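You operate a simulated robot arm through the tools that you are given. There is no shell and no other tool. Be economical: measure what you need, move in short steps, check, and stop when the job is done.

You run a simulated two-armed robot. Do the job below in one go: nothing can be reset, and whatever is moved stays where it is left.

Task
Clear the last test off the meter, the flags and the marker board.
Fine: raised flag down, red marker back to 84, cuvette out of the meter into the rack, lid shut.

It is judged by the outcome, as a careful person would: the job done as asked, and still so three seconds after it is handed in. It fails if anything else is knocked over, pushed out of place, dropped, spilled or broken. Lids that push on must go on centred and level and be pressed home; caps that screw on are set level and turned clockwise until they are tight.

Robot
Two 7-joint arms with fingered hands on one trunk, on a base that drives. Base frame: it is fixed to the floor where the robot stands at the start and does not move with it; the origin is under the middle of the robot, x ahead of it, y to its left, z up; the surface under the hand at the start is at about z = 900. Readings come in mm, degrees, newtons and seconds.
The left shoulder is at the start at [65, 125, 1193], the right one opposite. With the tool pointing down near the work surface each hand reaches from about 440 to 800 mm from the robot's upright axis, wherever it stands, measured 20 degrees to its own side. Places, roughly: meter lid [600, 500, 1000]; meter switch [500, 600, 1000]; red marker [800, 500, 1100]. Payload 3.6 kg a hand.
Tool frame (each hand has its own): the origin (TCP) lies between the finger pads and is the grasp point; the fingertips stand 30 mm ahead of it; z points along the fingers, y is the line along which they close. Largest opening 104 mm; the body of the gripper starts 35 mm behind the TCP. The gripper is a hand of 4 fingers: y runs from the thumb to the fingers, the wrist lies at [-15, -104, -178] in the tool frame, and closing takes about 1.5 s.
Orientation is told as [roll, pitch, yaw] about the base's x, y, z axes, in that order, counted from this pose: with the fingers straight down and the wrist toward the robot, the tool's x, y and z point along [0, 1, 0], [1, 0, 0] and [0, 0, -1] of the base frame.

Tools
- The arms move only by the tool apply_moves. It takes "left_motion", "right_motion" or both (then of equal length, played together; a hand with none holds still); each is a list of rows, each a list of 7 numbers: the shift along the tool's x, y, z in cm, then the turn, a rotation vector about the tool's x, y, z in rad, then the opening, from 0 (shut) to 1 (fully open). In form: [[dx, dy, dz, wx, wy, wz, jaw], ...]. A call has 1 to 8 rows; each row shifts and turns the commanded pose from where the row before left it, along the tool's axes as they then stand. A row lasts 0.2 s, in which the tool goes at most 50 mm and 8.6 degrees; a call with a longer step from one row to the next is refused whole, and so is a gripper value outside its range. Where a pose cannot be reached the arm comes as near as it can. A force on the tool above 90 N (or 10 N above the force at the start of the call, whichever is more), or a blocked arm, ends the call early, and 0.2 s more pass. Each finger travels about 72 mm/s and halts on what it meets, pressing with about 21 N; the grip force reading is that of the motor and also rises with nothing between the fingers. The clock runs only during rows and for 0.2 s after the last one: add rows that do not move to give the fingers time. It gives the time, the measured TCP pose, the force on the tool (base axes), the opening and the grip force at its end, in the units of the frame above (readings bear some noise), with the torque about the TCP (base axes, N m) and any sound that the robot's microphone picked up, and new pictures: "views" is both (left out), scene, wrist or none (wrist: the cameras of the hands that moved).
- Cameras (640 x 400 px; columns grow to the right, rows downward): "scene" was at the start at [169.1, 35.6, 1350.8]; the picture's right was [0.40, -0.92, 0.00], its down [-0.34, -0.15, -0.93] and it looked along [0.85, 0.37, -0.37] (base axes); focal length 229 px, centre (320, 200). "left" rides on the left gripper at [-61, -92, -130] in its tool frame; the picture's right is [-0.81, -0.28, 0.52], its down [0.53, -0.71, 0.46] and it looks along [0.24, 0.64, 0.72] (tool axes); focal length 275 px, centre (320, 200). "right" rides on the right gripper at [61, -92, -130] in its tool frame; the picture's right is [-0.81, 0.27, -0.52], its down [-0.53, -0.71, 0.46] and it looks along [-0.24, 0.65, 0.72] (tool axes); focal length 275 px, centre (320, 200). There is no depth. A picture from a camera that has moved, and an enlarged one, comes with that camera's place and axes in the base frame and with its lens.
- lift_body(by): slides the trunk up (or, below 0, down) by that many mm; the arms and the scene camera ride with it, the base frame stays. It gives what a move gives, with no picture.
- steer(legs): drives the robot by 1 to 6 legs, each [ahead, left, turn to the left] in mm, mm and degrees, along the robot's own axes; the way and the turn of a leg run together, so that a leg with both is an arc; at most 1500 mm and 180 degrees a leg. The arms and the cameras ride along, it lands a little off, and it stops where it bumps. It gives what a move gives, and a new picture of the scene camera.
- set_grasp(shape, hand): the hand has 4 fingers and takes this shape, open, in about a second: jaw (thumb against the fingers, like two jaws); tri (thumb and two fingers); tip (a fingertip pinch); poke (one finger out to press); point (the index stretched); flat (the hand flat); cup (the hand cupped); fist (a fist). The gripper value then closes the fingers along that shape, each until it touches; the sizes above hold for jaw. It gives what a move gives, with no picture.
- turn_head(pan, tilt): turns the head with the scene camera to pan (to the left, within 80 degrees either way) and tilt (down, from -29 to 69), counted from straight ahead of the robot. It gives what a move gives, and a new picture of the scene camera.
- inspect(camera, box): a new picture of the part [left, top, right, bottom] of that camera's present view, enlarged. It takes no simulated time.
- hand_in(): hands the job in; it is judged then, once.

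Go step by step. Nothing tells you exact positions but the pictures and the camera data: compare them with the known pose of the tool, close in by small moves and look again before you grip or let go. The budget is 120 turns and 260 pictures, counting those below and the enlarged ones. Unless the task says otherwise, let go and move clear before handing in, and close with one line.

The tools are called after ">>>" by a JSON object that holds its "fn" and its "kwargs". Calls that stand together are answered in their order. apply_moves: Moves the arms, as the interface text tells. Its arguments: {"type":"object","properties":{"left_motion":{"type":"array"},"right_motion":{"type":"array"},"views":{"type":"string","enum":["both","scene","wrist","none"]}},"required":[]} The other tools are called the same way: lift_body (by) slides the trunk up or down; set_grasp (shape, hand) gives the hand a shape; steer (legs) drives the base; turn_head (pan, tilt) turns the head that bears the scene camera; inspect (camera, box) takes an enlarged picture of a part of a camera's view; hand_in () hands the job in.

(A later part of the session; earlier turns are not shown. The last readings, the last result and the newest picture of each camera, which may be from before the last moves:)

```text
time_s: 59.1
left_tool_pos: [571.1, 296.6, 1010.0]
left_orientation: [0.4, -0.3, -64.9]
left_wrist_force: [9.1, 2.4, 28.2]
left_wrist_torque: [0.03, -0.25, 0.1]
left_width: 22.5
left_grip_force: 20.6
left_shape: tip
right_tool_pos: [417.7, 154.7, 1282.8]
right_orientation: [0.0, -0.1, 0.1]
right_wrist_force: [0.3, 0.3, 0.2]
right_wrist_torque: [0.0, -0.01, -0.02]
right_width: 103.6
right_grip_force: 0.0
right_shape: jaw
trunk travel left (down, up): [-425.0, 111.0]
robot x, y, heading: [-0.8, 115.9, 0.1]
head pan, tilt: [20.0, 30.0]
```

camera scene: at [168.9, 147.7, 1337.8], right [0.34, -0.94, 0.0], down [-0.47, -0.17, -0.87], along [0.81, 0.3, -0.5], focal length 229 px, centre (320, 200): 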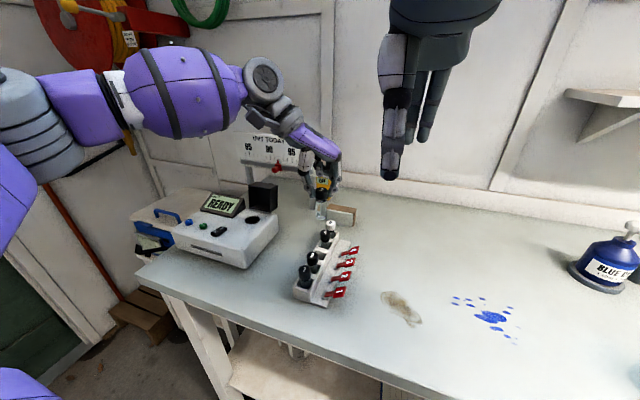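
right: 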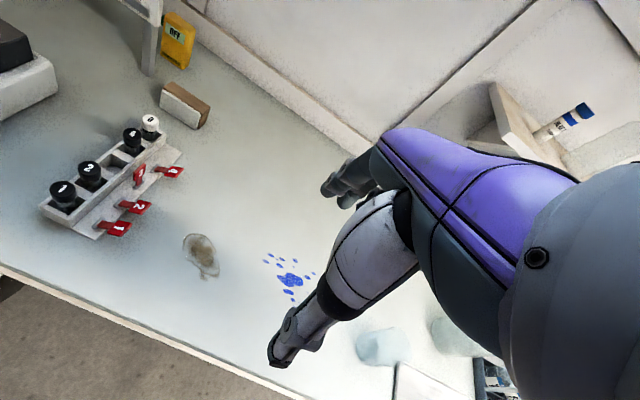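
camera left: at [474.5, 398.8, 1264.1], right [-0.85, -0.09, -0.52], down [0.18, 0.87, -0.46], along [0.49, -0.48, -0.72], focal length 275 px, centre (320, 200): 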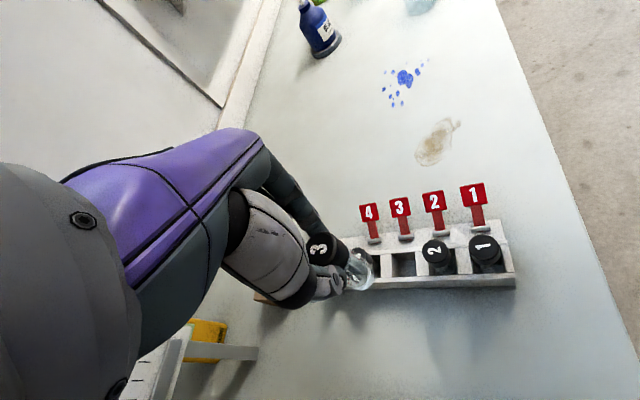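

Still blocked; I'll look closely before doing anything else.

>>> {"fn": "inspect", "kwargs": {"camera": "scene", "box": [295, 205, 345, 265]}}

>>> {"fn": "inspect", "kwargs": {"camera": "left", "box": [300, 210, 420, 310]}}

>>> {"fn": "inspect", "kwargs": {"camera": "right", "box": [140, 140, 220, 220]}}

```text
6.67 times, centred on (320, 235) of scene
camera zoom: at [167.8, 147.4, 1338.2], right [0.34, -0.94, 0.0], down [-0.47, -0.17, -0.87], along [0.81, 0.3, -0.5], focal length 1528 px, centre (320, -33)
```

zoom: 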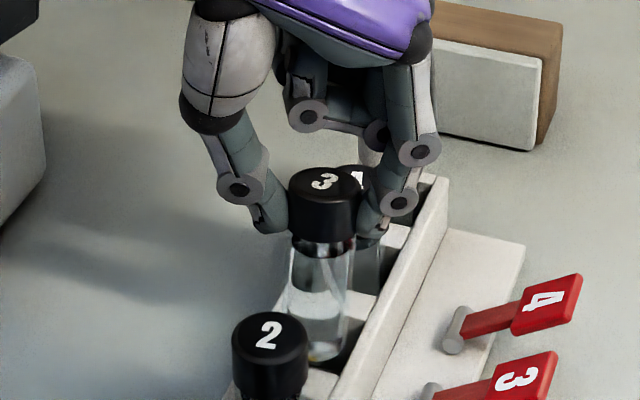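

```text
4.00 times, centred on (360, 260) of left
camera zoom: at [474.4, 354.1, 1138.8], right [-0.85, -0.1, -0.52], down [0.18, 0.87, -0.46], along [0.5, -0.48, -0.72], focal length 1101 px, centre (160, -40)
```

zoom: 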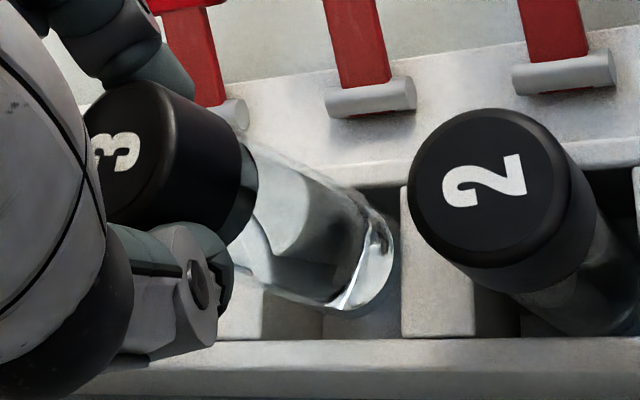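

```text
5.00 times, centred on (180, 180) of right
camera zoom: at [324.3, 215.5, 1413.6], right [0.28, -0.81, 0.52], down [-0.71, -0.53, -0.46], along [0.65, -0.24, -0.72], focal length 1376 px, centre (1020, 300)
```

zoom: 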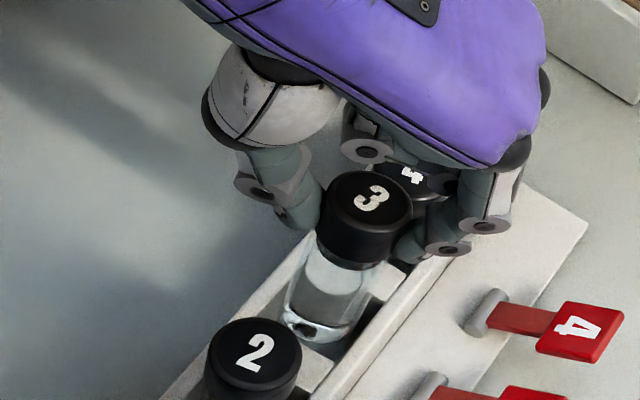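

The line of force points to the vial's bottom edge catching the divider on the -x side, and the vial has tilted a little in the fingers. I'll lift clear and measure the tilt.

>>> {"fn": "apply_moves", "kwargs": {"left_motion": [[0, 0, -1, 0, 0, 0, 0], [0, 0, -1.5, 0, 0, 0, 0], [0, 0, 0, 0, 0, 0, 0]], "views": "none"}}

>>> {"fn": "inspect", "kwargs": {"camera": "scene", "box": [290, 190, 350, 260]}}

>>> {"fn": "inspect", "kwargs": {"camera": "left", "box": [290, 200, 430, 310]}}

>>> {"fn": "inspect", "kwargs": {"camera": "right", "box": [140, 120, 220, 220]}}

```text
time_s: 59.9
left_tool_pos: [568.6, 297.3, 1029.0]
left_orientation: [-0.1, 0.1, -65.0]
left_wrist_force: [0.1, 0.3, -0.8]
left_wrist_torque: [-0.02, 0.02, 0.0]
left_width: 21.0
left_grip_force: 20.8
left_shape: tip
right_tool_pos: [418.3, 155.1, 1282.1]
right_orientation: [0.1, 0.0, 0.1]
right_wrist_force: [-0.1, 0.2, -0.3]
right_wrist_torque: [-0.01, -0.02, 0.0]
right_width: 103.8
right_grip_force: 0.2
right_shape: jaw
trunk travel left (down, up): [-425.0, 111.0]
robot x, y, heading: [-0.2, 116.6, 0.2]
head pan, tilt: [20.0, 30.0]
```

```text
5.71 times, centred on (320, 225) of scene
camera zoom: at [169.0, 147.8, 1337.7], right [0.34, -0.94, 0.0], down [-0.47, -0.17, -0.87], along [0.81, 0.3, -0.5], focal length 1310 px, centre (320, 57)
```

zoom: 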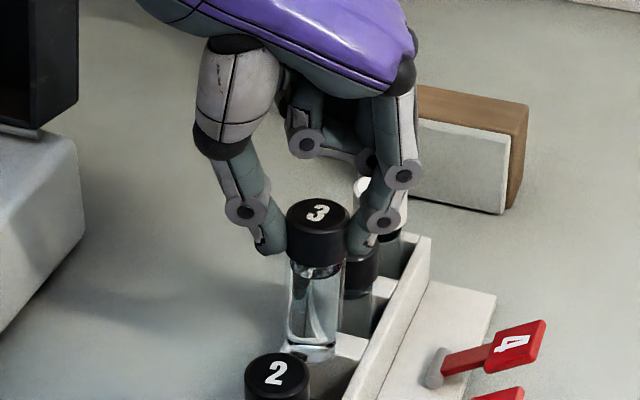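

```text
3.64 times, centred on (360, 255) of left
camera zoom: at [474.7, 354.9, 1160.1], right [-0.85, -0.09, -0.52], down [0.18, 0.87, -0.45], along [0.49, -0.48, -0.73], focal length 1001 px, centre (174, 0)
```

zoom: 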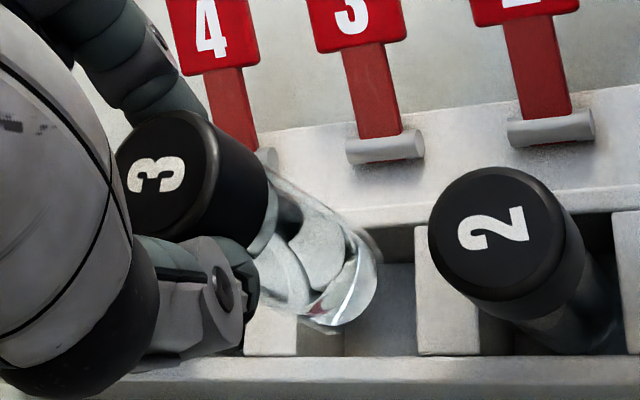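

```text
4.00 times, centred on (180, 170) of right
camera zoom: at [325.6, 216.0, 1412.9], right [0.28, -0.81, 0.52], down [-0.71, -0.53, -0.46], along [0.65, -0.24, -0.72], focal length 1101 px, centre (880, 320)
```

zoom: 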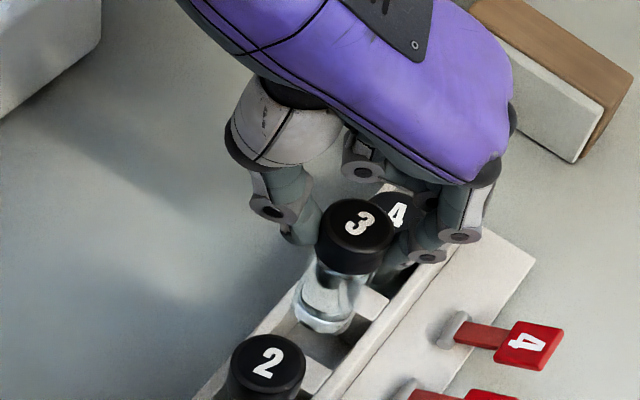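

Measurements put the vial bottom about centred, with the rim contact on the -x side. I'll shift another 2.5 mm in +x and lower slowly.

>>> {"fn": "apply_moves", "kwargs": {"left_motion": [[0.23, 0.1, 0, 0, 0, 0, 0], [0, 0, 0.6, 0, 0, 0, 0], [0, 0, 0.4, 0, 0, 0, 0], [0, 0, 0.4, 0, 0, 0, 0], [0, 0, 0.3, 0, 0, 0, 0], [0, 0, 0, 0, 0, 0, 0]], "views": "none"}}

>>> {"fn": "inspect", "kwargs": {"camera": "right", "box": [140, 130, 220, 220]}}

>>> {"fn": "inspect", "kwargs": {"camera": "left", "box": [290, 200, 430, 310]}}

```text
time_s: 61.3
left_tool_pos: [571.8, 297.2, 1013.3]
left_orientation: [-0.1, 0.0, -65.0]
left_wrist_force: [0.6, -1.0, -1.0]
left_wrist_torque: [0.01, 0.03, 0.0]
left_width: 21.4
left_grip_force: 20.9
left_shape: tip
right_tool_pos: [419.1, 155.0, 1282.2]
right_orientation: [0.0, 0.0, 0.1]
right_wrist_force: [0.9, -0.3, 0.4]
right_wrist_torque: [0.04, 0.02, 0.02]
right_width: 103.7
right_grip_force: 0.1
right_shape: jaw
trunk travel left (down, up): [-425.0, 111.0]
robot x, y, heading: [0.9, 118.0, 0.2]
head pan, tilt: [20.0, 30.0]
```

```text
4.44 times, centred on (180, 175) of right
camera zoom: at [325.5, 216.0, 1413.0], right [0.28, -0.81, 0.52], down [-0.71, -0.53, -0.46], along [0.65, -0.24, -0.72], focal length 1224 px, centre (942, 311)
```

zoom: 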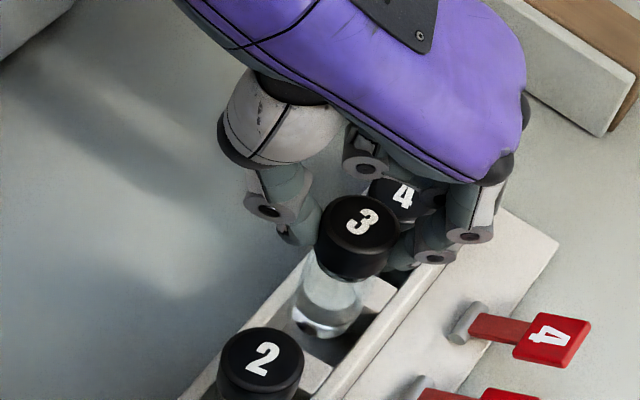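

```text
3.64 times, centred on (360, 255) of left
camera zoom: at [477.5, 354.6, 1143.8], right [-0.85, -0.09, -0.52], down [0.18, 0.87, -0.46], along [0.49, -0.48, -0.72], focal length 1001 px, centre (174, 0)
```

zoom: 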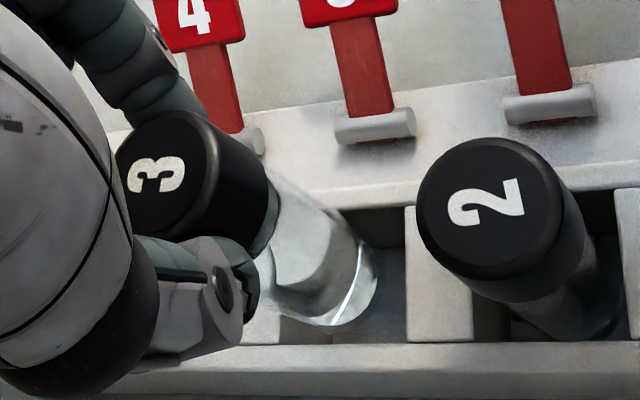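

No contact now, so it's entering the slot. I'll keep lowering slowly.

>>> {"fn": "apply_moves", "kwargs": {"left_motion": [[0, 0, 0.4, 0, 0, 0, 0], [0, 0, 0.4, 0, 0, 0, 0], [0, 0, 0.4, 0, 0, 0, 0], [0, 0, 0.3, 0, 0, 0, 0], [0, 0, 0, 0, 0, 0, 0]], "views": "none"}}

>>> {"fn": "inspect", "kwargs": {"camera": "scene", "box": [290, 190, 350, 260]}}

>>> {"fn": "inspect", "kwargs": {"camera": "right", "box": [140, 130, 220, 220]}}

```text
time_s: 62.5
left_tool_pos: [572.8, 297.9, 999.0]
left_orientation: [0.1, 0.0, -64.9]
left_wrist_force: [0.4, -0.1, -0.6]
left_wrist_torque: [0.02, 0.0, 0.0]
left_width: 21.2
left_grip_force: 20.7
left_shape: tip
right_tool_pos: [417.2, 157.0, 1282.5]
right_orientation: [0.0, 0.0, 0.1]
right_wrist_force: [-0.4, 0.3, -0.2]
right_wrist_torque: [0.01, -0.01, 0.04]
right_width: 103.7
right_grip_force: 0.1
right_shape: jaw
trunk travel left (down, up): [-425.0, 111.0]
robot x, y, heading: [0.2, 118.3, 0.2]
head pan, tilt: [20.0, 30.0]
```

```text
5.71 times, centred on (320, 225) of scene
camera zoom: at [168.9, 147.8, 1337.8], right [0.34, -0.94, 0.0], down [-0.47, -0.17, -0.87], along [0.81, 0.3, -0.5], focal length 1310 px, centre (320, 57)
```

zoom: 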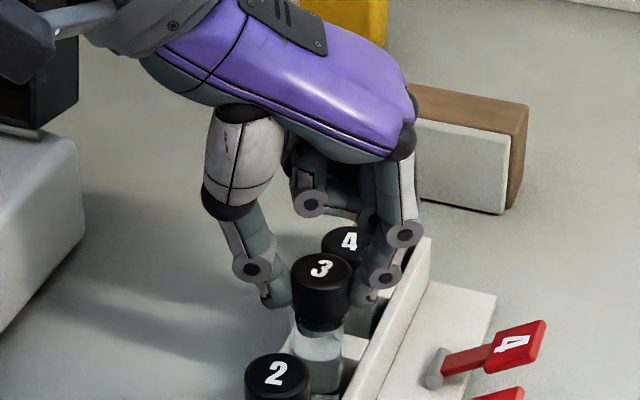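

```text
4.44 times, centred on (180, 175) of right
camera zoom: at [325.5, 216.0, 1413.0], right [0.28, -0.81, 0.52], down [-0.71, -0.53, -0.46], along [0.65, -0.24, -0.72], focal length 1224 px, centre (942, 311)
```

zoom: 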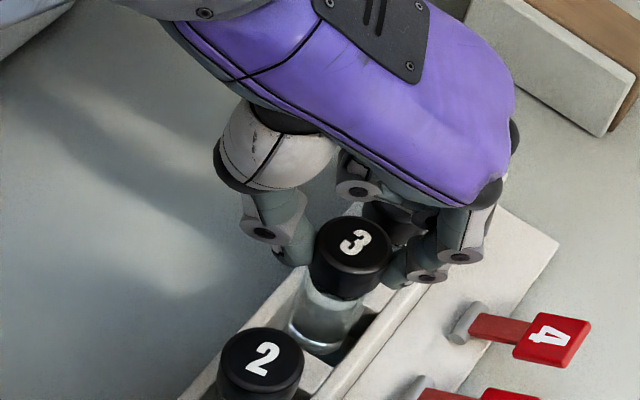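

>>> {"fn": "apply_moves", "kwargs": {"left_motion": [[0, 0, 0.4, 0, 0, 0, 0], [0, 0, 0.4, 0, 0, 0, 0], [0, 0, 0.3, 0, 0, 0, 0], [0, 0, 0.2, 0, 0, 0, 0], [0, 0, 0, 0, 0, 0, 0]], "views": "none"}}

>>> {"fn": "inspect", "kwargs": {"camera": "scene", "box": [290, 190, 350, 260]}}

>>> {"fn": "inspect", "kwargs": {"camera": "left", "box": [290, 200, 430, 310]}}

```text
time_s: 63.7
left_tool_pos: [573.0, 297.5, 985.8]
left_orientation: [0.1, 0.0, -65.1]
left_wrist_force: [-0.7, -0.7, 1.1]
left_wrist_torque: [0.0, 0.03, 0.03]
left_width: 21.3
left_grip_force: 21.5
left_shape: tip
right_tool_pos: [418.9, 156.9, 1283.7]
right_orientation: [0.0, 0.1, 0.1]
right_wrist_force: [-0.5, 0.8, -1.0]
right_wrist_torque: [-0.01, -0.01, 0.03]
right_width: 103.5
right_grip_force: 0.0
right_shape: jaw
trunk travel left (down, up): [-425.0, 111.0]
robot x, y, heading: [1.0, 120.1, -0.1]
head pan, tilt: [20.0, 30.0]
```

```text
5.71 times, centred on (320, 225) of scene
camera zoom: at [168.7, 147.8, 1337.8], right [0.34, -0.94, 0.0], down [-0.47, -0.17, -0.87], along [0.81, 0.3, -0.5], focal length 1310 px, centre (320, 57)
```

zoom: 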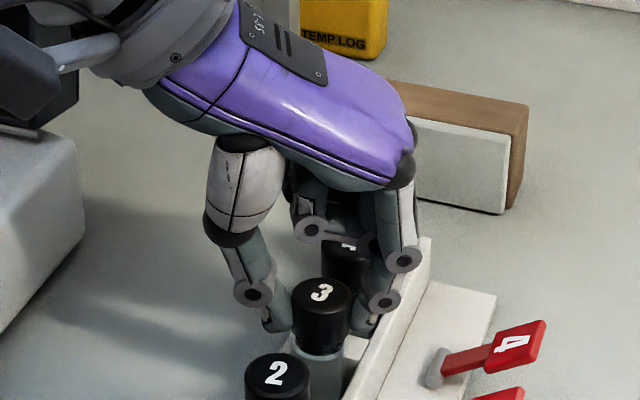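

```text
3.64 times, centred on (360, 255) of left
camera zoom: at [477.7, 354.4, 1115.8], right [-0.85, -0.09, -0.52], down [0.18, 0.87, -0.46], along [0.49, -0.48, -0.72], focal length 1001 px, centre (174, 0)
```

zoom: 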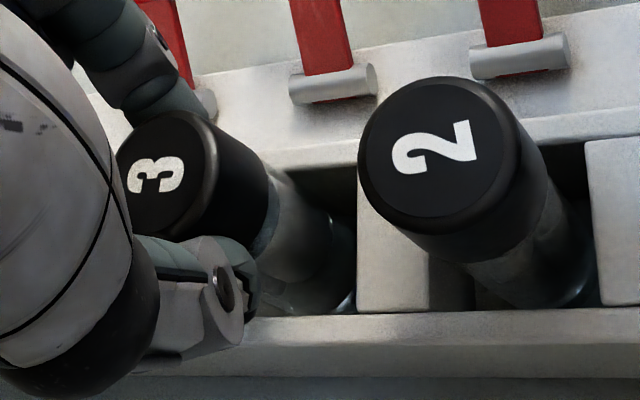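

It's nearly down; I'll go in 1.5 mm steps until it touches the floor.

>>> {"fn": "apply_moves", "kwargs": {"left_motion": [[0, 0, 0.15, 0, 0, 0, 0], [0, 0, 0.15, 0, 0, 0, 0], [0, 0, 0, 0, 0, 0, 0]], "views": "none"}}

>>> {"fn": "apply_moves", "kwargs": {"left_motion": [[0, 0, 0.15, 0, 0, 0, 0], [0, 0, 0.1, 0, 0, 0, 0], [0, 0, 0, 0, 0, 0, 0]], "views": "none"}}

>>> {"fn": "inspect", "kwargs": {"camera": "scene", "box": [290, 190, 350, 260]}}

```text
time_s: 64.5
left_tool_pos: [571.3, 297.0, 984.7]
left_orientation: [0.3, -0.2, -65.0]
left_wrist_force: [-1.9, 0.9, 12.7]
left_wrist_torque: [0.0, 0.01, -0.01]
left_width: 21.5
left_grip_force: 20.9
left_shape: tip
right_tool_pos: [416.6, 155.9, 1283.6]
right_orientation: [0.0, -0.1, 0.1]
right_wrist_force: [0.2, -0.4, 1.2]
right_wrist_torque: [0.01, 0.01, -0.02]
right_width: 103.8
right_grip_force: 0.1
right_shape: jaw
trunk travel left (down, up): [-425.0, 111.0]
robot x, y, heading: [-1.5, 117.8, -0.0]
head pan, tilt: [20.0, 30.0]
```

```text
time_s: 65.3
left_tool_pos: [570.6, 296.4, 983.2]
left_orientation: [0.3, -0.3, -64.8]
left_wrist_force: [-4.1, 1.5, 27.3]
left_wrist_torque: [0.07, 0.08, -0.01]
left_width: 23.1
left_grip_force: 21.0
left_shape: tip
right_tool_pos: [415.0, 155.1, 1284.2]
right_orientation: [0.1, -0.2, 0.2]
right_wrist_force: [-0.1, 0.0, -0.3]
right_wrist_torque: [0.0, 0.01, -0.04]
right_width: 103.6
right_grip_force: 0.1
right_shape: jaw
trunk travel left (down, up): [-425.0, 111.0]
robot x, y, heading: [2.0, 120.7, 0.3]
head pan, tilt: [20.0, 30.0]
```

```text
5.71 times, centred on (320, 225) of scene
camera zoom: at [166.0, 147.4, 1338.3], right [0.34, -0.94, 0.0], down [-0.47, -0.17, -0.87], along [0.81, 0.3, -0.5], focal length 1310 px, centre (320, 57)
```

zoom: 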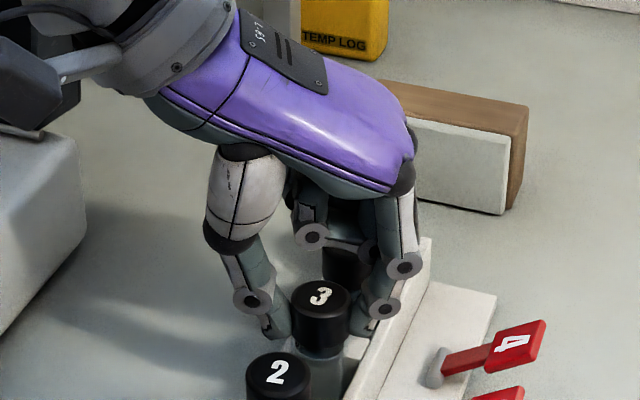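

The vial is on the slot floor. I'll ease back 4 mm and open slightly.

>>> {"fn": "apply_moves", "kwargs": {"left_motion": [[0, 0, -0.4, 0, 0, 0, 0.15], [0, 0, 0, 0, 0, 0, 0.25], [0, 0, 0, 0, 0, 0, 0.32], [0, 0, 0, 0, 0, 0, 0.36], [0, 0, 0, 0, 0, 0, 0.36]], "views": "none"}}

>>> {"fn": "inspect", "kwargs": {"camera": "scene", "box": [290, 190, 350, 260]}}

>>> {"fn": "inspect", "kwargs": {"camera": "left", "box": [290, 200, 430, 310]}}

```text
time_s: 66.5
left_tool_pos: [572.2, 297.3, 983.8]
left_orientation: [0.0, 0.0, -64.9]
left_wrist_force: [0.2, 0.1, -0.1]
left_wrist_torque: [0.03, 0.02, -0.01]
left_width: 36.9
left_grip_force: 0.0
left_shape: tip
right_tool_pos: [419.4, 156.0, 1283.3]
right_orientation: [-0.1, 0.0, 0.1]
right_wrist_force: [-0.3, -0.6, -0.3]
right_wrist_torque: [-0.01, 0.02, -0.04]
right_width: 103.8
right_grip_force: 0.0
right_shape: jaw
trunk travel left (down, up): [-425.0, 111.0]
robot x, y, heading: [-2.6, 115.9, -0.1]
head pan, tilt: [20.0, 30.0]
```

```text
5.71 times, centred on (320, 225) of scene
camera zoom: at [169.0, 147.9, 1337.7], right [0.34, -0.94, 0.0], down [-0.47, -0.17, -0.87], along [0.81, 0.3, -0.5], focal length 1310 px, centre (320, 57)
```

zoom: 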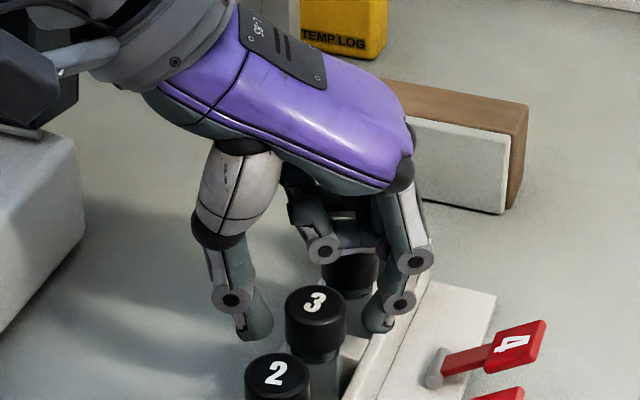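

```text
3.64 times, centred on (360, 255) of left
camera zoom: at [477.7, 354.7, 1114.1], right [-0.85, -0.09, -0.52], down [0.18, 0.87, -0.46], along [0.49, -0.48, -0.72], focal length 1001 px, centre (174, 0)
```

zoom: 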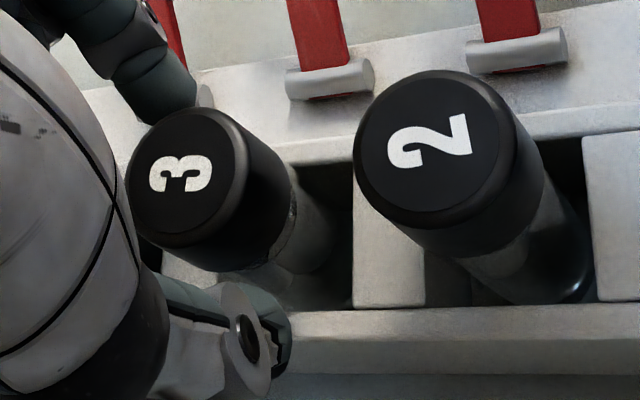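

Released and seated. I'll rise straight up and check the rack.

>>> {"fn": "apply_moves", "kwargs": {"left_motion": [[0, 0, -1, 0, 0, 0, 0.38], [0, 0, -2, 0, 0, 0, 0.38], [0, 0, -3, 0, 0, 0, 0.38], [0, 0, -4, 0, 0, 0, 0.4], [0, 0, -4, 0, 0, 0, 0.4], [0.5, -4.5, -1, 0, 0, 0, 0.4], [0.5, -4.5, -1, 0, 0, 0, 0.4], [0, 0, 0, 0, 0, 0, 0.4]], "views": "wrist"}}

>>> {"fn": "inspect", "kwargs": {"camera": "scene", "box": [280, 190, 370, 310]}}

>>> {"fn": "inspect", "kwargs": {"camera": "right", "box": [80, 110, 240, 260]}}

```text
time_s: 68.3
left_tool_pos: [541.8, 383.1, 1144.7]
left_orientation: [-0.1, 0.0, -65.0]
left_wrist_force: [0.8, -0.5, 1.1]
left_wrist_torque: [0.01, -0.01, 0.0]
left_width: 41.5
left_grip_force: 0.0
left_shape: tip
right_tool_pos: [419.0, 154.5, 1282.4]
right_orientation: [0.1, 0.0, 0.1]
right_wrist_force: [-0.5, 0.3, 0.0]
right_wrist_torque: [-0.03, -0.03, 0.01]
right_width: 103.7
right_grip_force: 0.1
right_shape: jaw
trunk travel left (down, up): [-425.0, 111.0]
robot x, y, heading: [-4.1, 119.5, 0.2]
head pan, tilt: [20.0, 30.0]
camera left: at [448.3, 440.9, 1274.7], right [-0.85, -0.09, -0.52], down [0.18, 0.87, -0.45], along [0.49, -0.48, -0.72], focal length 275 px, centre (320, 200)
```

left: 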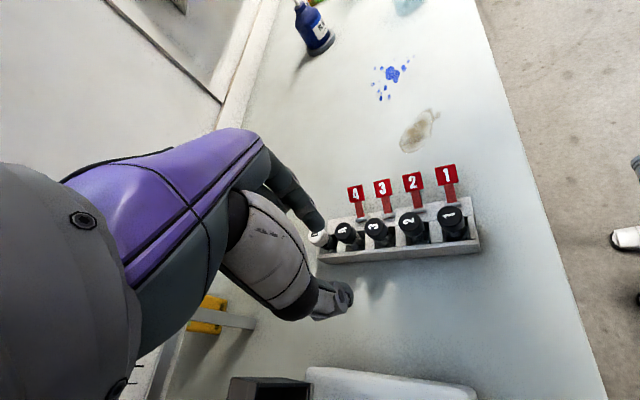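

```text
3.33 times, centred on (325, 250) of scene
camera zoom: at [169.3, 147.3, 1337.7], right [0.34, -0.94, 0.0], down [-0.47, -0.17, -0.87], along [0.81, 0.3, -0.5], focal length 764 px, centre (303, 33)
```

zoom: 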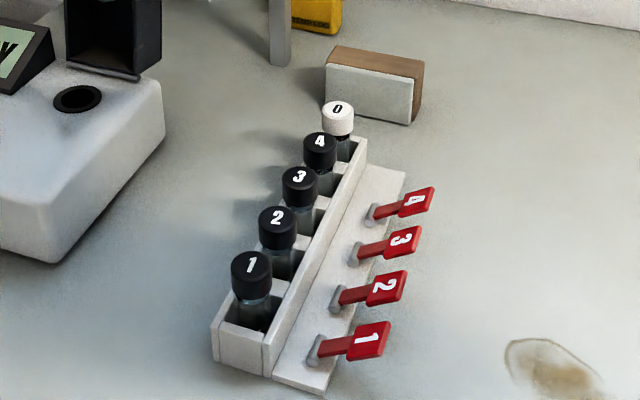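

```text
2.67 times, centred on (160, 185) of right
camera zoom: at [326.0, 215.5, 1412.9], right [0.28, -0.81, 0.52], down [-0.71, -0.53, -0.46], along [0.65, -0.24, -0.72], focal length 734 px, centre (747, 240)
```

zoom: 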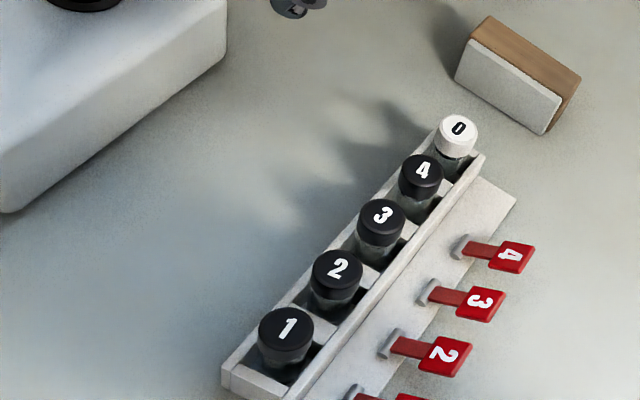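

Vial 3 is seated level with its neighbours. Now I'll drive left again to shut the lid, turning the hand back to yaw 0.

>>> {"fn": "steer", "kwargs": {"legs": [[0, 150, 0]]}}

>>> {"fn": "apply_moves", "kwargs": {"left_motion": [[0, 0, -1, 0, 0, -0.145, 0.2], [0, 0, -1, 0, 0, -0.145, 0], [0, 0, 0, 0, 0, -0.145, 0], [0, 0, 0, 0, 0, -0.145, 0], [0, 0, 0, 0, 0, -0.145, 0], [0, 0, 0, 0, 0, -0.145, 0], [0, 0, 0, 0, 0, -0.145, 0], [0, 0, 0, 0, 0, -0.119, 0]], "views": "wrist"}}

>>> {"fn": "inspect", "kwargs": {"camera": "scene", "box": [220, 120, 400, 260]}}

>>> {"fn": "inspect", "kwargs": {"camera": "right", "box": [60, 0, 300, 200]}}

```text
time_s: 70.2
left_tool_pos: [543.7, 532.7, 1145.4]
left_orientation: [-0.1, 0.0, -64.9]
left_wrist_force: [0.4, -0.4, 0.3]
left_wrist_torque: [0.0, 0.02, 0.01]
left_width: 41.5
left_grip_force: 0.1
left_shape: tip
right_tool_pos: [418.0, 304.2, 1282.9]
right_orientation: [0.1, 0.1, 0.2]
right_wrist_force: [0.6, 0.7, 0.0]
right_wrist_torque: [-0.01, -0.01, 0.01]
right_width: 103.5
right_grip_force: 0.1
right_shape: jaw
trunk travel left (down, up): [-425.0, 111.0]
robot x, y, heading: [-1.1, 268.0, 0.3]
head pan, tilt: [20.0, 30.0]
camera scene: at [168.5, 296.8, 1337.8], right [0.34, -0.94, 0.0], down [-0.47, -0.17, -0.87], along [0.81, 0.3, -0.5], focal length 229 px, centre (320, 200)
```

scene: 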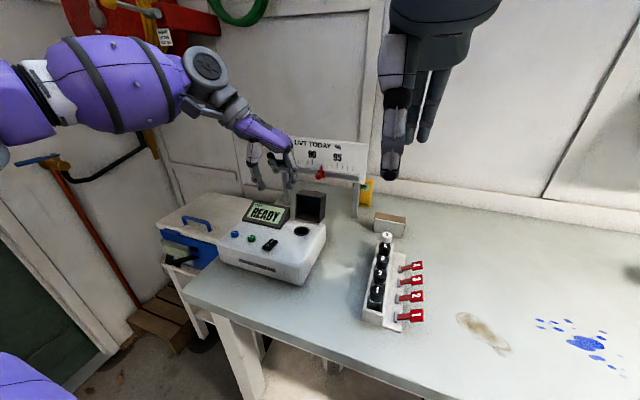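

```text
time_s: 72.0
left_tool_pos: [541.6, 532.3, 1166.0]
left_orientation: [0.0, 0.0, 0.2]
left_wrist_force: [-1.0, 0.4, -0.6]
left_wrist_torque: [-0.02, 0.0, 0.0]
left_width: 0.0
left_grip_force: 21.2
left_shape: tip
right_tool_pos: [416.6, 303.7, 1283.0]
right_orientation: [0.0, 0.0, 0.3]
right_wrist_force: [-0.4, 0.0, 0.2]
right_wrist_torque: [0.01, -0.01, 0.03]
right_width: 103.6
right_grip_force: 0.1
right_shape: jaw
trunk travel left (down, up): [-425.0, 111.0]
robot x, y, heading: [-2.4, 265.0, 0.7]
head pan, tilt: [20.0, 30.0]
camera left: at [450.0, 470.9, 1294.8], right [-0.27, -0.81, -0.52], down [-0.71, 0.53, -0.46], along [0.64, 0.25, -0.72], focal length 275 px, centre (320, 200)
```

left: 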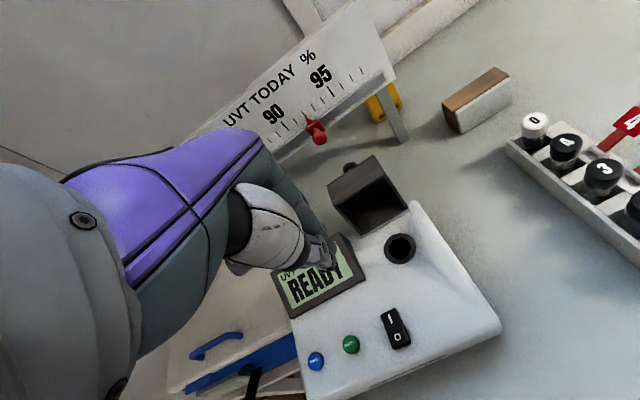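

```text
2.86 times, centred on (310, 190) of scene
camera zoom: at [168.4, 296.3, 1337.8], right [0.34, -0.94, 0.0], down [-0.47, -0.17, -0.87], along [0.81, 0.3, -0.5], focal length 655 px, centre (349, 229)
```

zoom: 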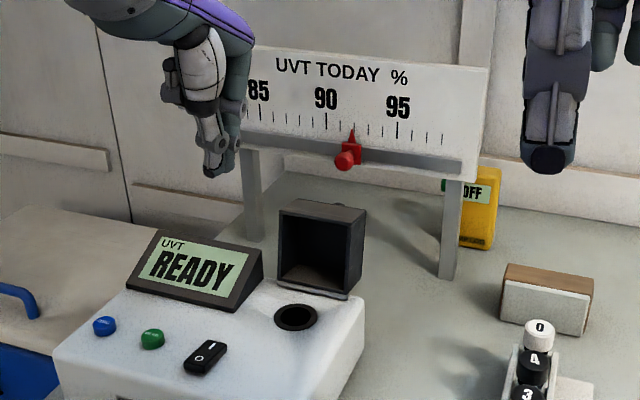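

```text
2.00 times, centred on (180, 100) of right
camera zoom: at [325.1, 364.4, 1413.1], right [0.28, -0.81, 0.52], down [-0.71, -0.53, -0.46], along [0.65, -0.24, -0.72], focal length 551 px, centre (600, 400)
```

zoom: 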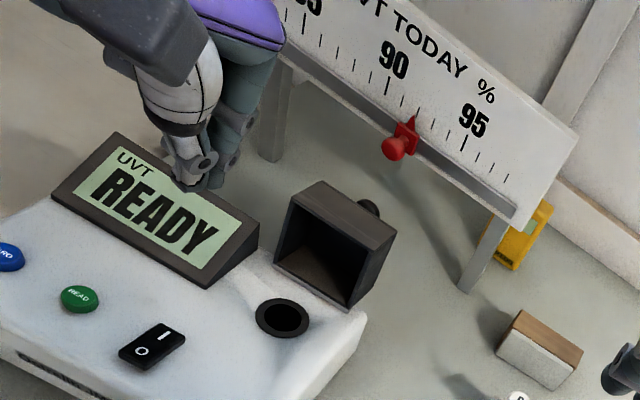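

The lid's top edge spans x 637–673, y 465–533 at z about 1062, with the knob behind it. I'll reach over and lower a closed fingertip behind the lid, to one side of the knob.

>>> {"fn": "apply_moves", "kwargs": {"left_motion": [[-1.4, 4, 0, 0, 0, 0, 0], [-1.4, 4, 0, 0, 0, 0, 0], [-1.4, 4, 0, 0, 0, 0, 0], [-1.2, 4, 0, 0, 0, 0, 0], [0, 0, 2, 0, 0, 0, 0], [0, 0, 2, 0, 0, 0, 0], [0, 0, 0, 0, 0, 0, 0]], "views": "wrist"}}

>>> {"fn": "inspect", "kwargs": {"camera": "scene", "box": [250, 120, 370, 230]}}

>>> {"fn": "inspect", "kwargs": {"camera": "right", "box": [100, 20, 260, 160]}}

```text
time_s: 73.6
left_tool_pos: [690.5, 482.0, 1125.1]
left_orientation: [0.1, -0.1, 0.0]
left_wrist_force: [-0.5, -0.6, -0.2]
left_wrist_torque: [0.0, 0.0, -0.03]
left_width: 0.0
left_grip_force: 20.9
left_shape: tip
left hand out of reach, approached as far as the arm can: row 4
right_tool_pos: [417.7, 305.2, 1283.3]
right_orientation: [-0.1, -0.1, 0.2]
right_wrist_force: [-1.5, -0.4, -0.1]
right_wrist_torque: [-0.01, -0.04, -0.02]
right_width: 103.5
right_grip_force: 0.1
right_shape: jaw
trunk travel left (down, up): [-425.0, 111.0]
robot x, y, heading: [-1.6, 268.6, 0.1]
head pan, tilt: [20.0, 30.0]
camera left: at [598.7, 420.6, 1254.9], right [-0.27, -0.81, -0.52], down [-0.71, 0.53, -0.46], along [0.65, 0.24, -0.72], focal length 275 px, centre (320, 200)
```

left: 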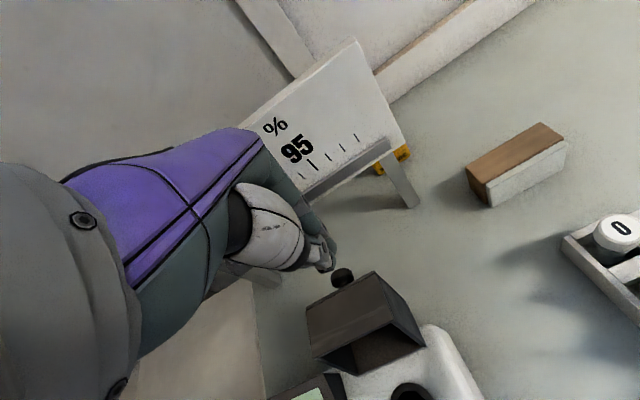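

```text
3.64 times, centred on (310, 175) of scene
camera zoom: at [167.8, 296.4, 1337.9], right [0.34, -0.94, 0.0], down [-0.47, -0.17, -0.87], along [0.81, 0.3, -0.5], focal length 834 px, centre (356, 291)
```

zoom: 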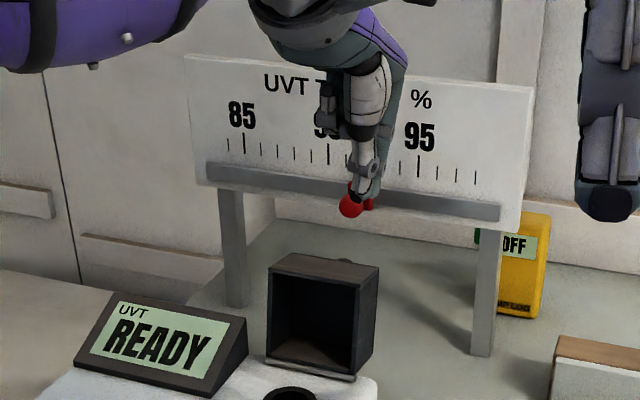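

```text
2.86 times, centred on (180, 90) of right
camera zoom: at [324.4, 364.5, 1413.3], right [0.28, -0.81, 0.52], down [-0.71, -0.53, -0.46], along [0.65, -0.24, -0.72], focal length 786 px, centre (720, 514)
```

zoom: 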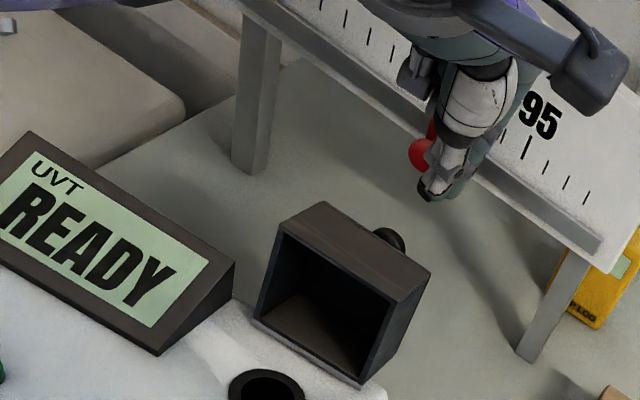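

The fingertip needs about 10 mm more in x to clear the lid's back edge. I'll go down slightly, forward, then down behind it.

>>> {"fn": "apply_moves", "kwargs": {"left_motion": [[0, 0, 1.5, 0, 0, 0, 0], [-0.3, 1.2, 0, 0, 0, 0, 0], [0, 0, 0, 0, 0, 0, 0]], "views": "wrist"}}

>>> {"fn": "inspect", "kwargs": {"camera": "right", "box": [100, 20, 260, 160]}}

>>> {"fn": "inspect", "kwargs": {"camera": "left", "box": [270, 190, 450, 340]}}

```text
time_s: 74.4
left_tool_pos: [703.6, 479.9, 1110.6]
left_orientation: [0.0, 0.0, 0.1]
left_wrist_force: [-0.7, 0.3, 0.0]
left_wrist_torque: [0.03, 0.01, 0.01]
left_width: 0.0
left_grip_force: 21.2
left_shape: tip
right_tool_pos: [416.6, 304.4, 1283.4]
right_orientation: [0.0, -0.2, 0.2]
right_wrist_force: [0.3, 0.3, 0.1]
right_wrist_torque: [-0.02, 0.0, 0.02]
right_width: 104.0
right_grip_force: 0.1
right_shape: jaw
trunk travel left (down, up): [-425.0, 111.0]
robot x, y, heading: [0.9, 268.0, 0.1]
head pan, tilt: [20.0, 30.0]
camera left: at [610.8, 419.8, 1240.0], right [-0.27, -0.81, -0.52], down [-0.71, 0.53, -0.46], along [0.65, 0.24, -0.72], focal length 275 px, centre (320, 200)
```

left: 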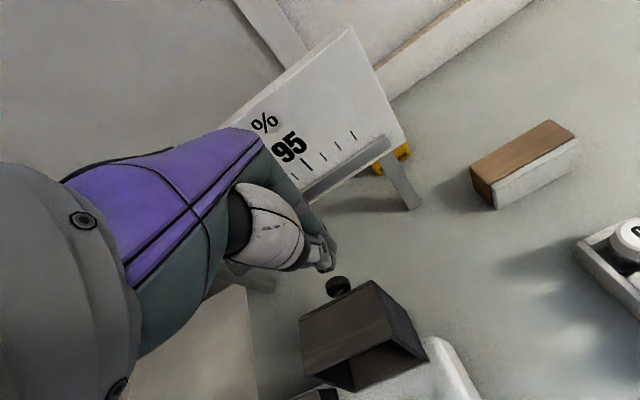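

```text
2.86 times, centred on (180, 90) of right
camera zoom: at [324.6, 365.0, 1413.2], right [0.28, -0.81, 0.52], down [-0.71, -0.53, -0.46], along [0.65, -0.24, -0.72], focal length 786 px, centre (720, 514)
```

zoom: 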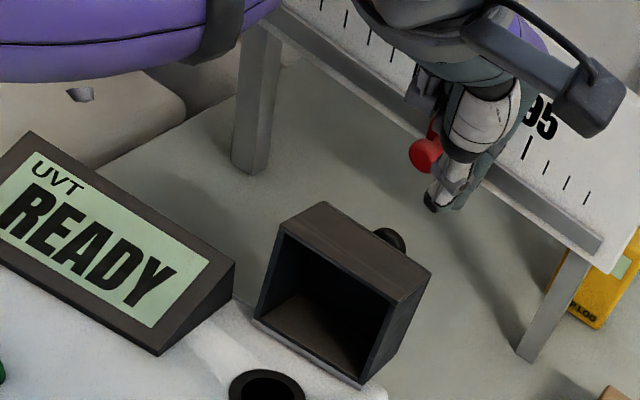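

```text
2.67 times, centred on (360, 265) of left
camera zoom: at [610.8, 419.8, 1240.0], right [-0.27, -0.81, -0.52], down [-0.71, 0.53, -0.46], along [0.65, 0.24, -0.72], focal length 734 px, centre (213, 27)
```

zoom: 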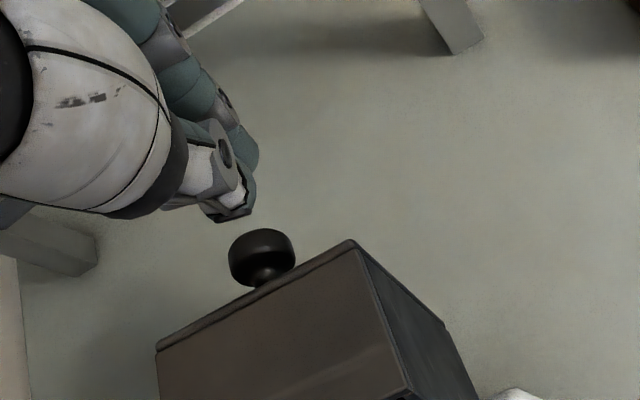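

The tip is behind the lid's back face and beside the knob. I'll shift 4 mm to clear the knob and descend.

>>> {"fn": "apply_moves", "kwargs": {"left_motion": [[-0.4, 0, 1.5, 0, 0, 0, 0], [0, 0, 1.5, 0, 0, 0, 0], [0, 0, 1.5, 0, 0, 0, 0], [0, 0, 0, 0, 0, 0, 0]], "views": "none"}}

>>> {"fn": "inspect", "kwargs": {"camera": "right", "box": [100, 20, 260, 160]}}

>>> {"fn": "inspect", "kwargs": {"camera": "left", "box": [270, 190, 450, 340]}}

```text
time_s: 75.4
left_tool_pos: [703.8, 473.8, 1064.5]
left_orientation: [0.0, 0.0, 0.1]
left_wrist_force: [0.0, 0.2, 0.4]
left_wrist_torque: [-0.03, 0.02, 0.0]
left_width: 0.0
left_grip_force: 20.5
left_shape: tip
right_tool_pos: [416.9, 304.2, 1282.4]
right_orientation: [0.0, 0.1, 0.2]
right_wrist_force: [-0.6, -0.1, -0.3]
right_wrist_torque: [-0.01, -0.02, -0.01]
right_width: 103.7
right_grip_force: 0.1
right_shape: jaw
trunk travel left (down, up): [-425.0, 111.0]
robot x, y, heading: [2.0, 264.6, 0.2]
head pan, tilt: [20.0, 30.0]
```

```text
2.86 times, centred on (180, 90) of right
camera zoom: at [325.0, 364.8, 1413.1], right [0.28, -0.81, 0.52], down [-0.71, -0.53, -0.46], along [0.65, -0.24, -0.72], focal length 786 px, centre (720, 514)
```

zoom: 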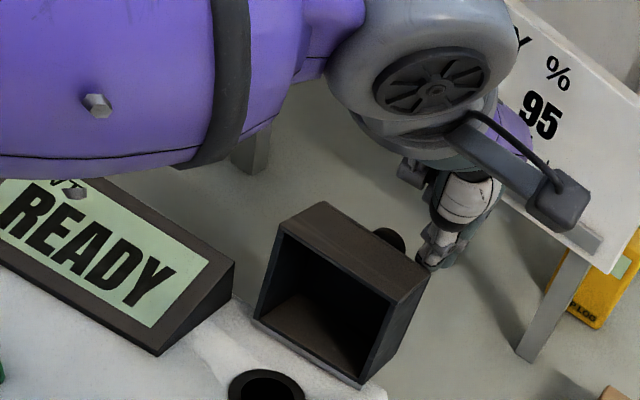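

```text
2.67 times, centred on (360, 265) of left
camera zoom: at [612.0, 413.7, 1194.7], right [-0.27, -0.81, -0.52], down [-0.71, 0.53, -0.46], along [0.64, 0.24, -0.72], focal length 734 px, centre (213, 27)
```

zoom: 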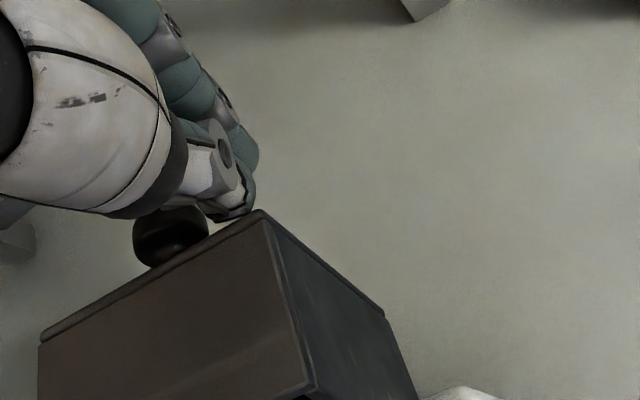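

The finger is behind the lid near its right end. Now I'll pull it toward the robot.

>>> {"fn": "apply_moves", "kwargs": {"left_motion": [[0.2, -0.8, 0, 0, 0, 0, 0], [0, -1, 0, 0, 0, 0, 0], [0, -1, 0, 0, 0, 0, 0], [0, -1, 0, 0, 0, 0, 0], [0, -1, 0, 0, 0, 0, 0], [0, -1, 0, 0, 0, 0, 0], [0, 0, 0, 0, 0, 0, 0]], "views": "none"}}

>>> {"fn": "inspect", "kwargs": {"camera": "scene", "box": [250, 120, 370, 240]}}

>>> {"fn": "inspect", "kwargs": {"camera": "left", "box": [270, 190, 450, 340]}}

```text
time_s: 77.0
left_tool_pos: [647.1, 475.2, 1063.9]
left_orientation: [0.0, 0.1, 0.1]
left_wrist_force: [-0.2, 0.1, 0.5]
left_wrist_torque: [0.03, 0.0, 0.0]
left_width: 0.0
left_grip_force: 21.4
left_shape: tip
right_tool_pos: [417.3, 304.6, 1282.8]
right_orientation: [0.1, 0.0, 0.2]
right_wrist_force: [0.1, 0.0, 0.3]
right_wrist_torque: [0.01, 0.0, 0.04]
right_width: 103.5
right_grip_force: 0.0
right_shape: jaw
trunk travel left (down, up): [-425.0, 111.0]
robot x, y, heading: [-1.8, 265.3, 0.2]
head pan, tilt: [20.0, 30.0]
```

```text
3.33 times, centred on (310, 180) of scene
camera zoom: at [168.6, 296.6, 1337.8], right [0.34, -0.94, 0.0], down [-0.47, -0.17, -0.87], along [0.81, 0.3, -0.5], focal length 764 px, centre (353, 267)
```

zoom: 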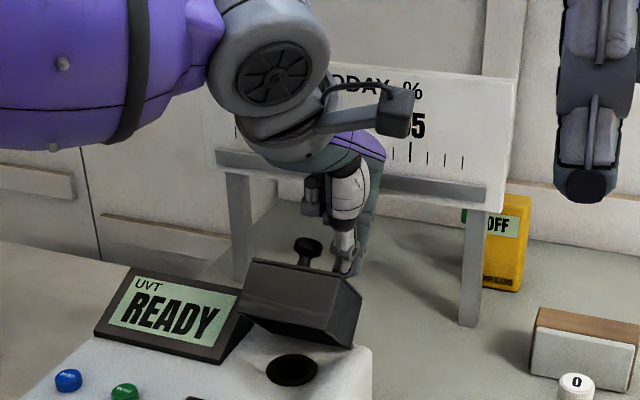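

```text
2.67 times, centred on (360, 265) of left
camera zoom: at [553.9, 415.7, 1194.4], right [-0.27, -0.81, -0.52], down [-0.71, 0.53, -0.46], along [0.64, 0.24, -0.72], focal length 734 px, centre (213, 27)
```

zoom: 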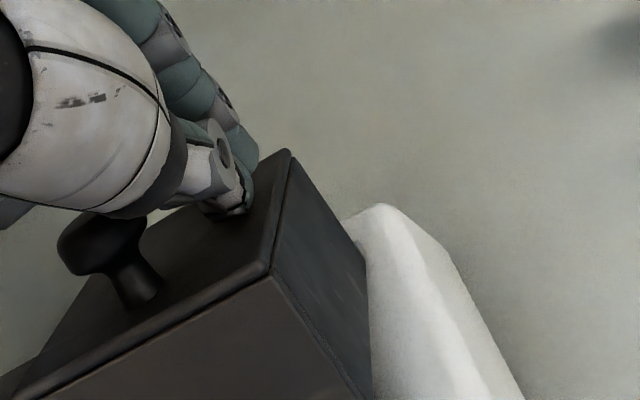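

The lid is coming down in step, at about 45°. I'll keep pulling.

>>> {"fn": "apply_moves", "kwargs": {"left_motion": [[0, -1, 0, 0, 0, 0, 0], [0, -1, 0, 0, 0, 0, 0], [0, -1, 0, 0, 0, 0, 0], [0, -1, 0, 0, 0, 0, 0], [0, -1, 0, 0, 0, 0, 0], [0, 0, 0, 0, 0, 0, 0]], "views": "none"}}

>>> {"fn": "inspect", "kwargs": {"camera": "scene", "box": [250, 120, 370, 240]}}

>>> {"fn": "inspect", "kwargs": {"camera": "left", "box": [270, 190, 450, 340]}}

```text
time_s: 78.4
left_tool_pos: [596.7, 478.0, 1065.0]
left_orientation: [0.1, 0.0, 0.1]
left_wrist_force: [-0.4, 0.1, -0.2]
left_wrist_torque: [0.0, -0.01, 0.02]
left_width: 0.0
left_grip_force: 21.5
left_shape: tip
right_tool_pos: [417.5, 305.0, 1281.9]
right_orientation: [0.0, 0.0, 0.1]
right_wrist_force: [0.2, -0.8, 0.2]
right_wrist_torque: [0.01, -0.02, -0.01]
right_width: 103.8
right_grip_force: 0.0
right_shape: jaw
trunk travel left (down, up): [-425.0, 111.0]
robot x, y, heading: [-2.9, 268.3, 0.3]
head pan, tilt: [20.0, 30.0]
```

```text
3.33 times, centred on (310, 180) of scene
camera zoom: at [168.6, 296.6, 1337.8], right [0.34, -0.94, 0.0], down [-0.47, -0.17, -0.87], along [0.81, 0.3, -0.5], focal length 764 px, centre (353, 267)
```

zoom: 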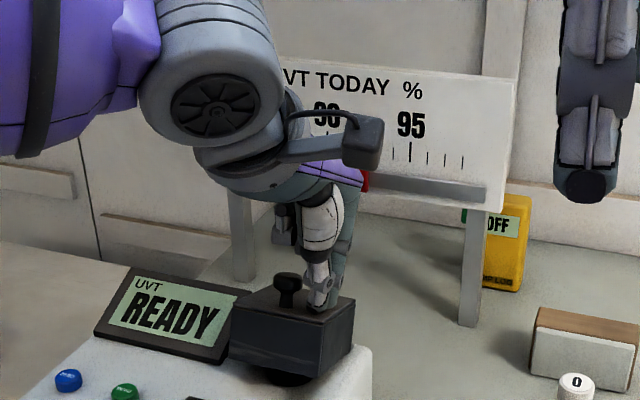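

```text
2.67 times, centred on (360, 265) of left
camera zoom: at [504.4, 416.0, 1195.1], right [-0.27, -0.81, -0.52], down [-0.71, 0.53, -0.46], along [0.64, 0.24, -0.72], focal length 734 px, centre (213, 27)
```

zoom: 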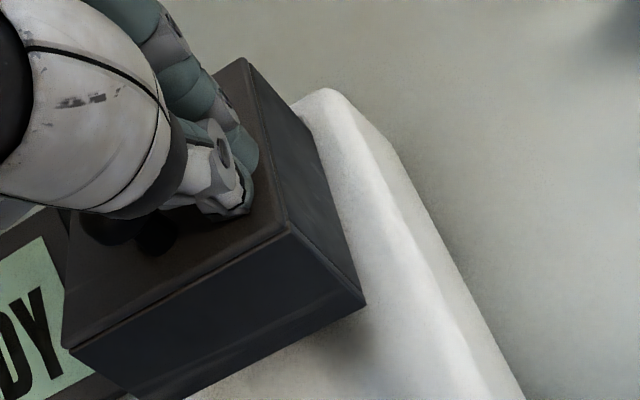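

Nearly shut, about 20°. I'll slide forward to near the lid's front and press down gently.

>>> {"fn": "apply_moves", "kwargs": {"left_motion": [[0, -1, 0, 0, 0, 0, 0], [0, -1, 0.2, 0, 0, 0, 0], [0, -0.8, 0.4, 0, 0, 0, 0], [0, 0, 0.6, 0, 0, 0, 0], [0, 0, 0.5, 0, 0, 0, 0], [0, 0, 0.4, 0, 0, 0, 0], [0, 0, 0, 0, 0, 0, 0]], "views": "none"}}

>>> {"fn": "inspect", "kwargs": {"camera": "scene", "box": [250, 140, 350, 240]}}

>>> {"fn": "inspect", "kwargs": {"camera": "left", "box": [270, 190, 450, 340]}}

```text
time_s: 80.0
left_tool_pos: [567.2, 476.4, 1047.5]
left_orientation: [-0.1, -0.4, 0.0]
left_wrist_force: [0.9, 2.0, 16.2]
left_wrist_torque: [0.02, -0.14, 0.01]
left_width: 0.0
left_grip_force: 21.1
left_shape: tip
right_tool_pos: [416.7, 305.3, 1283.1]
right_orientation: [0.0, -0.1, 0.2]
right_wrist_force: [-1.1, -0.9, -0.6]
right_wrist_torque: [0.02, 0.01, -0.02]
right_width: 103.7
right_grip_force: 0.1
right_shape: jaw
trunk travel left (down, up): [-425.0, 111.0]
robot x, y, heading: [-2.4, 269.9, 0.4]
head pan, tilt: [20.0, 30.0]
```

```text
4.00 times, centred on (300, 190) of scene
camera zoom: at [167.2, 296.6, 1338.2], right [0.34, -0.94, 0.0], down [-0.47, -0.17, -0.87], along [0.81, 0.3, -0.5], focal length 917 px, centre (400, 240)
```

zoom: 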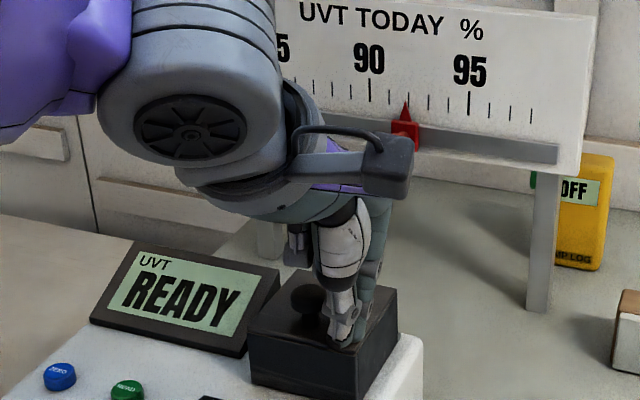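

```text
2.67 times, centred on (360, 265) of left
camera zoom: at [475.6, 415.6, 1175.7], right [-0.27, -0.81, -0.52], down [-0.71, 0.53, -0.46], along [0.65, 0.24, -0.72], focal length 734 px, centre (213, 27)
```

zoom: 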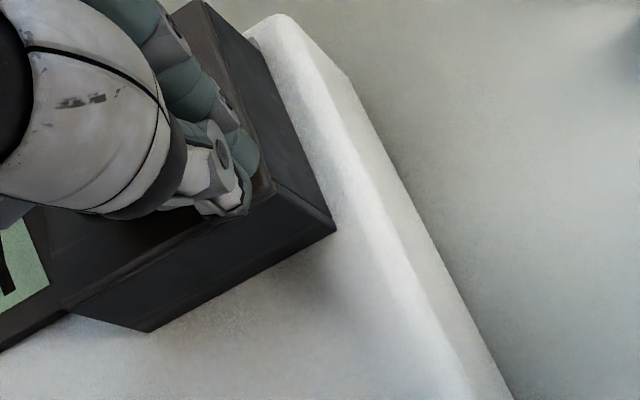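

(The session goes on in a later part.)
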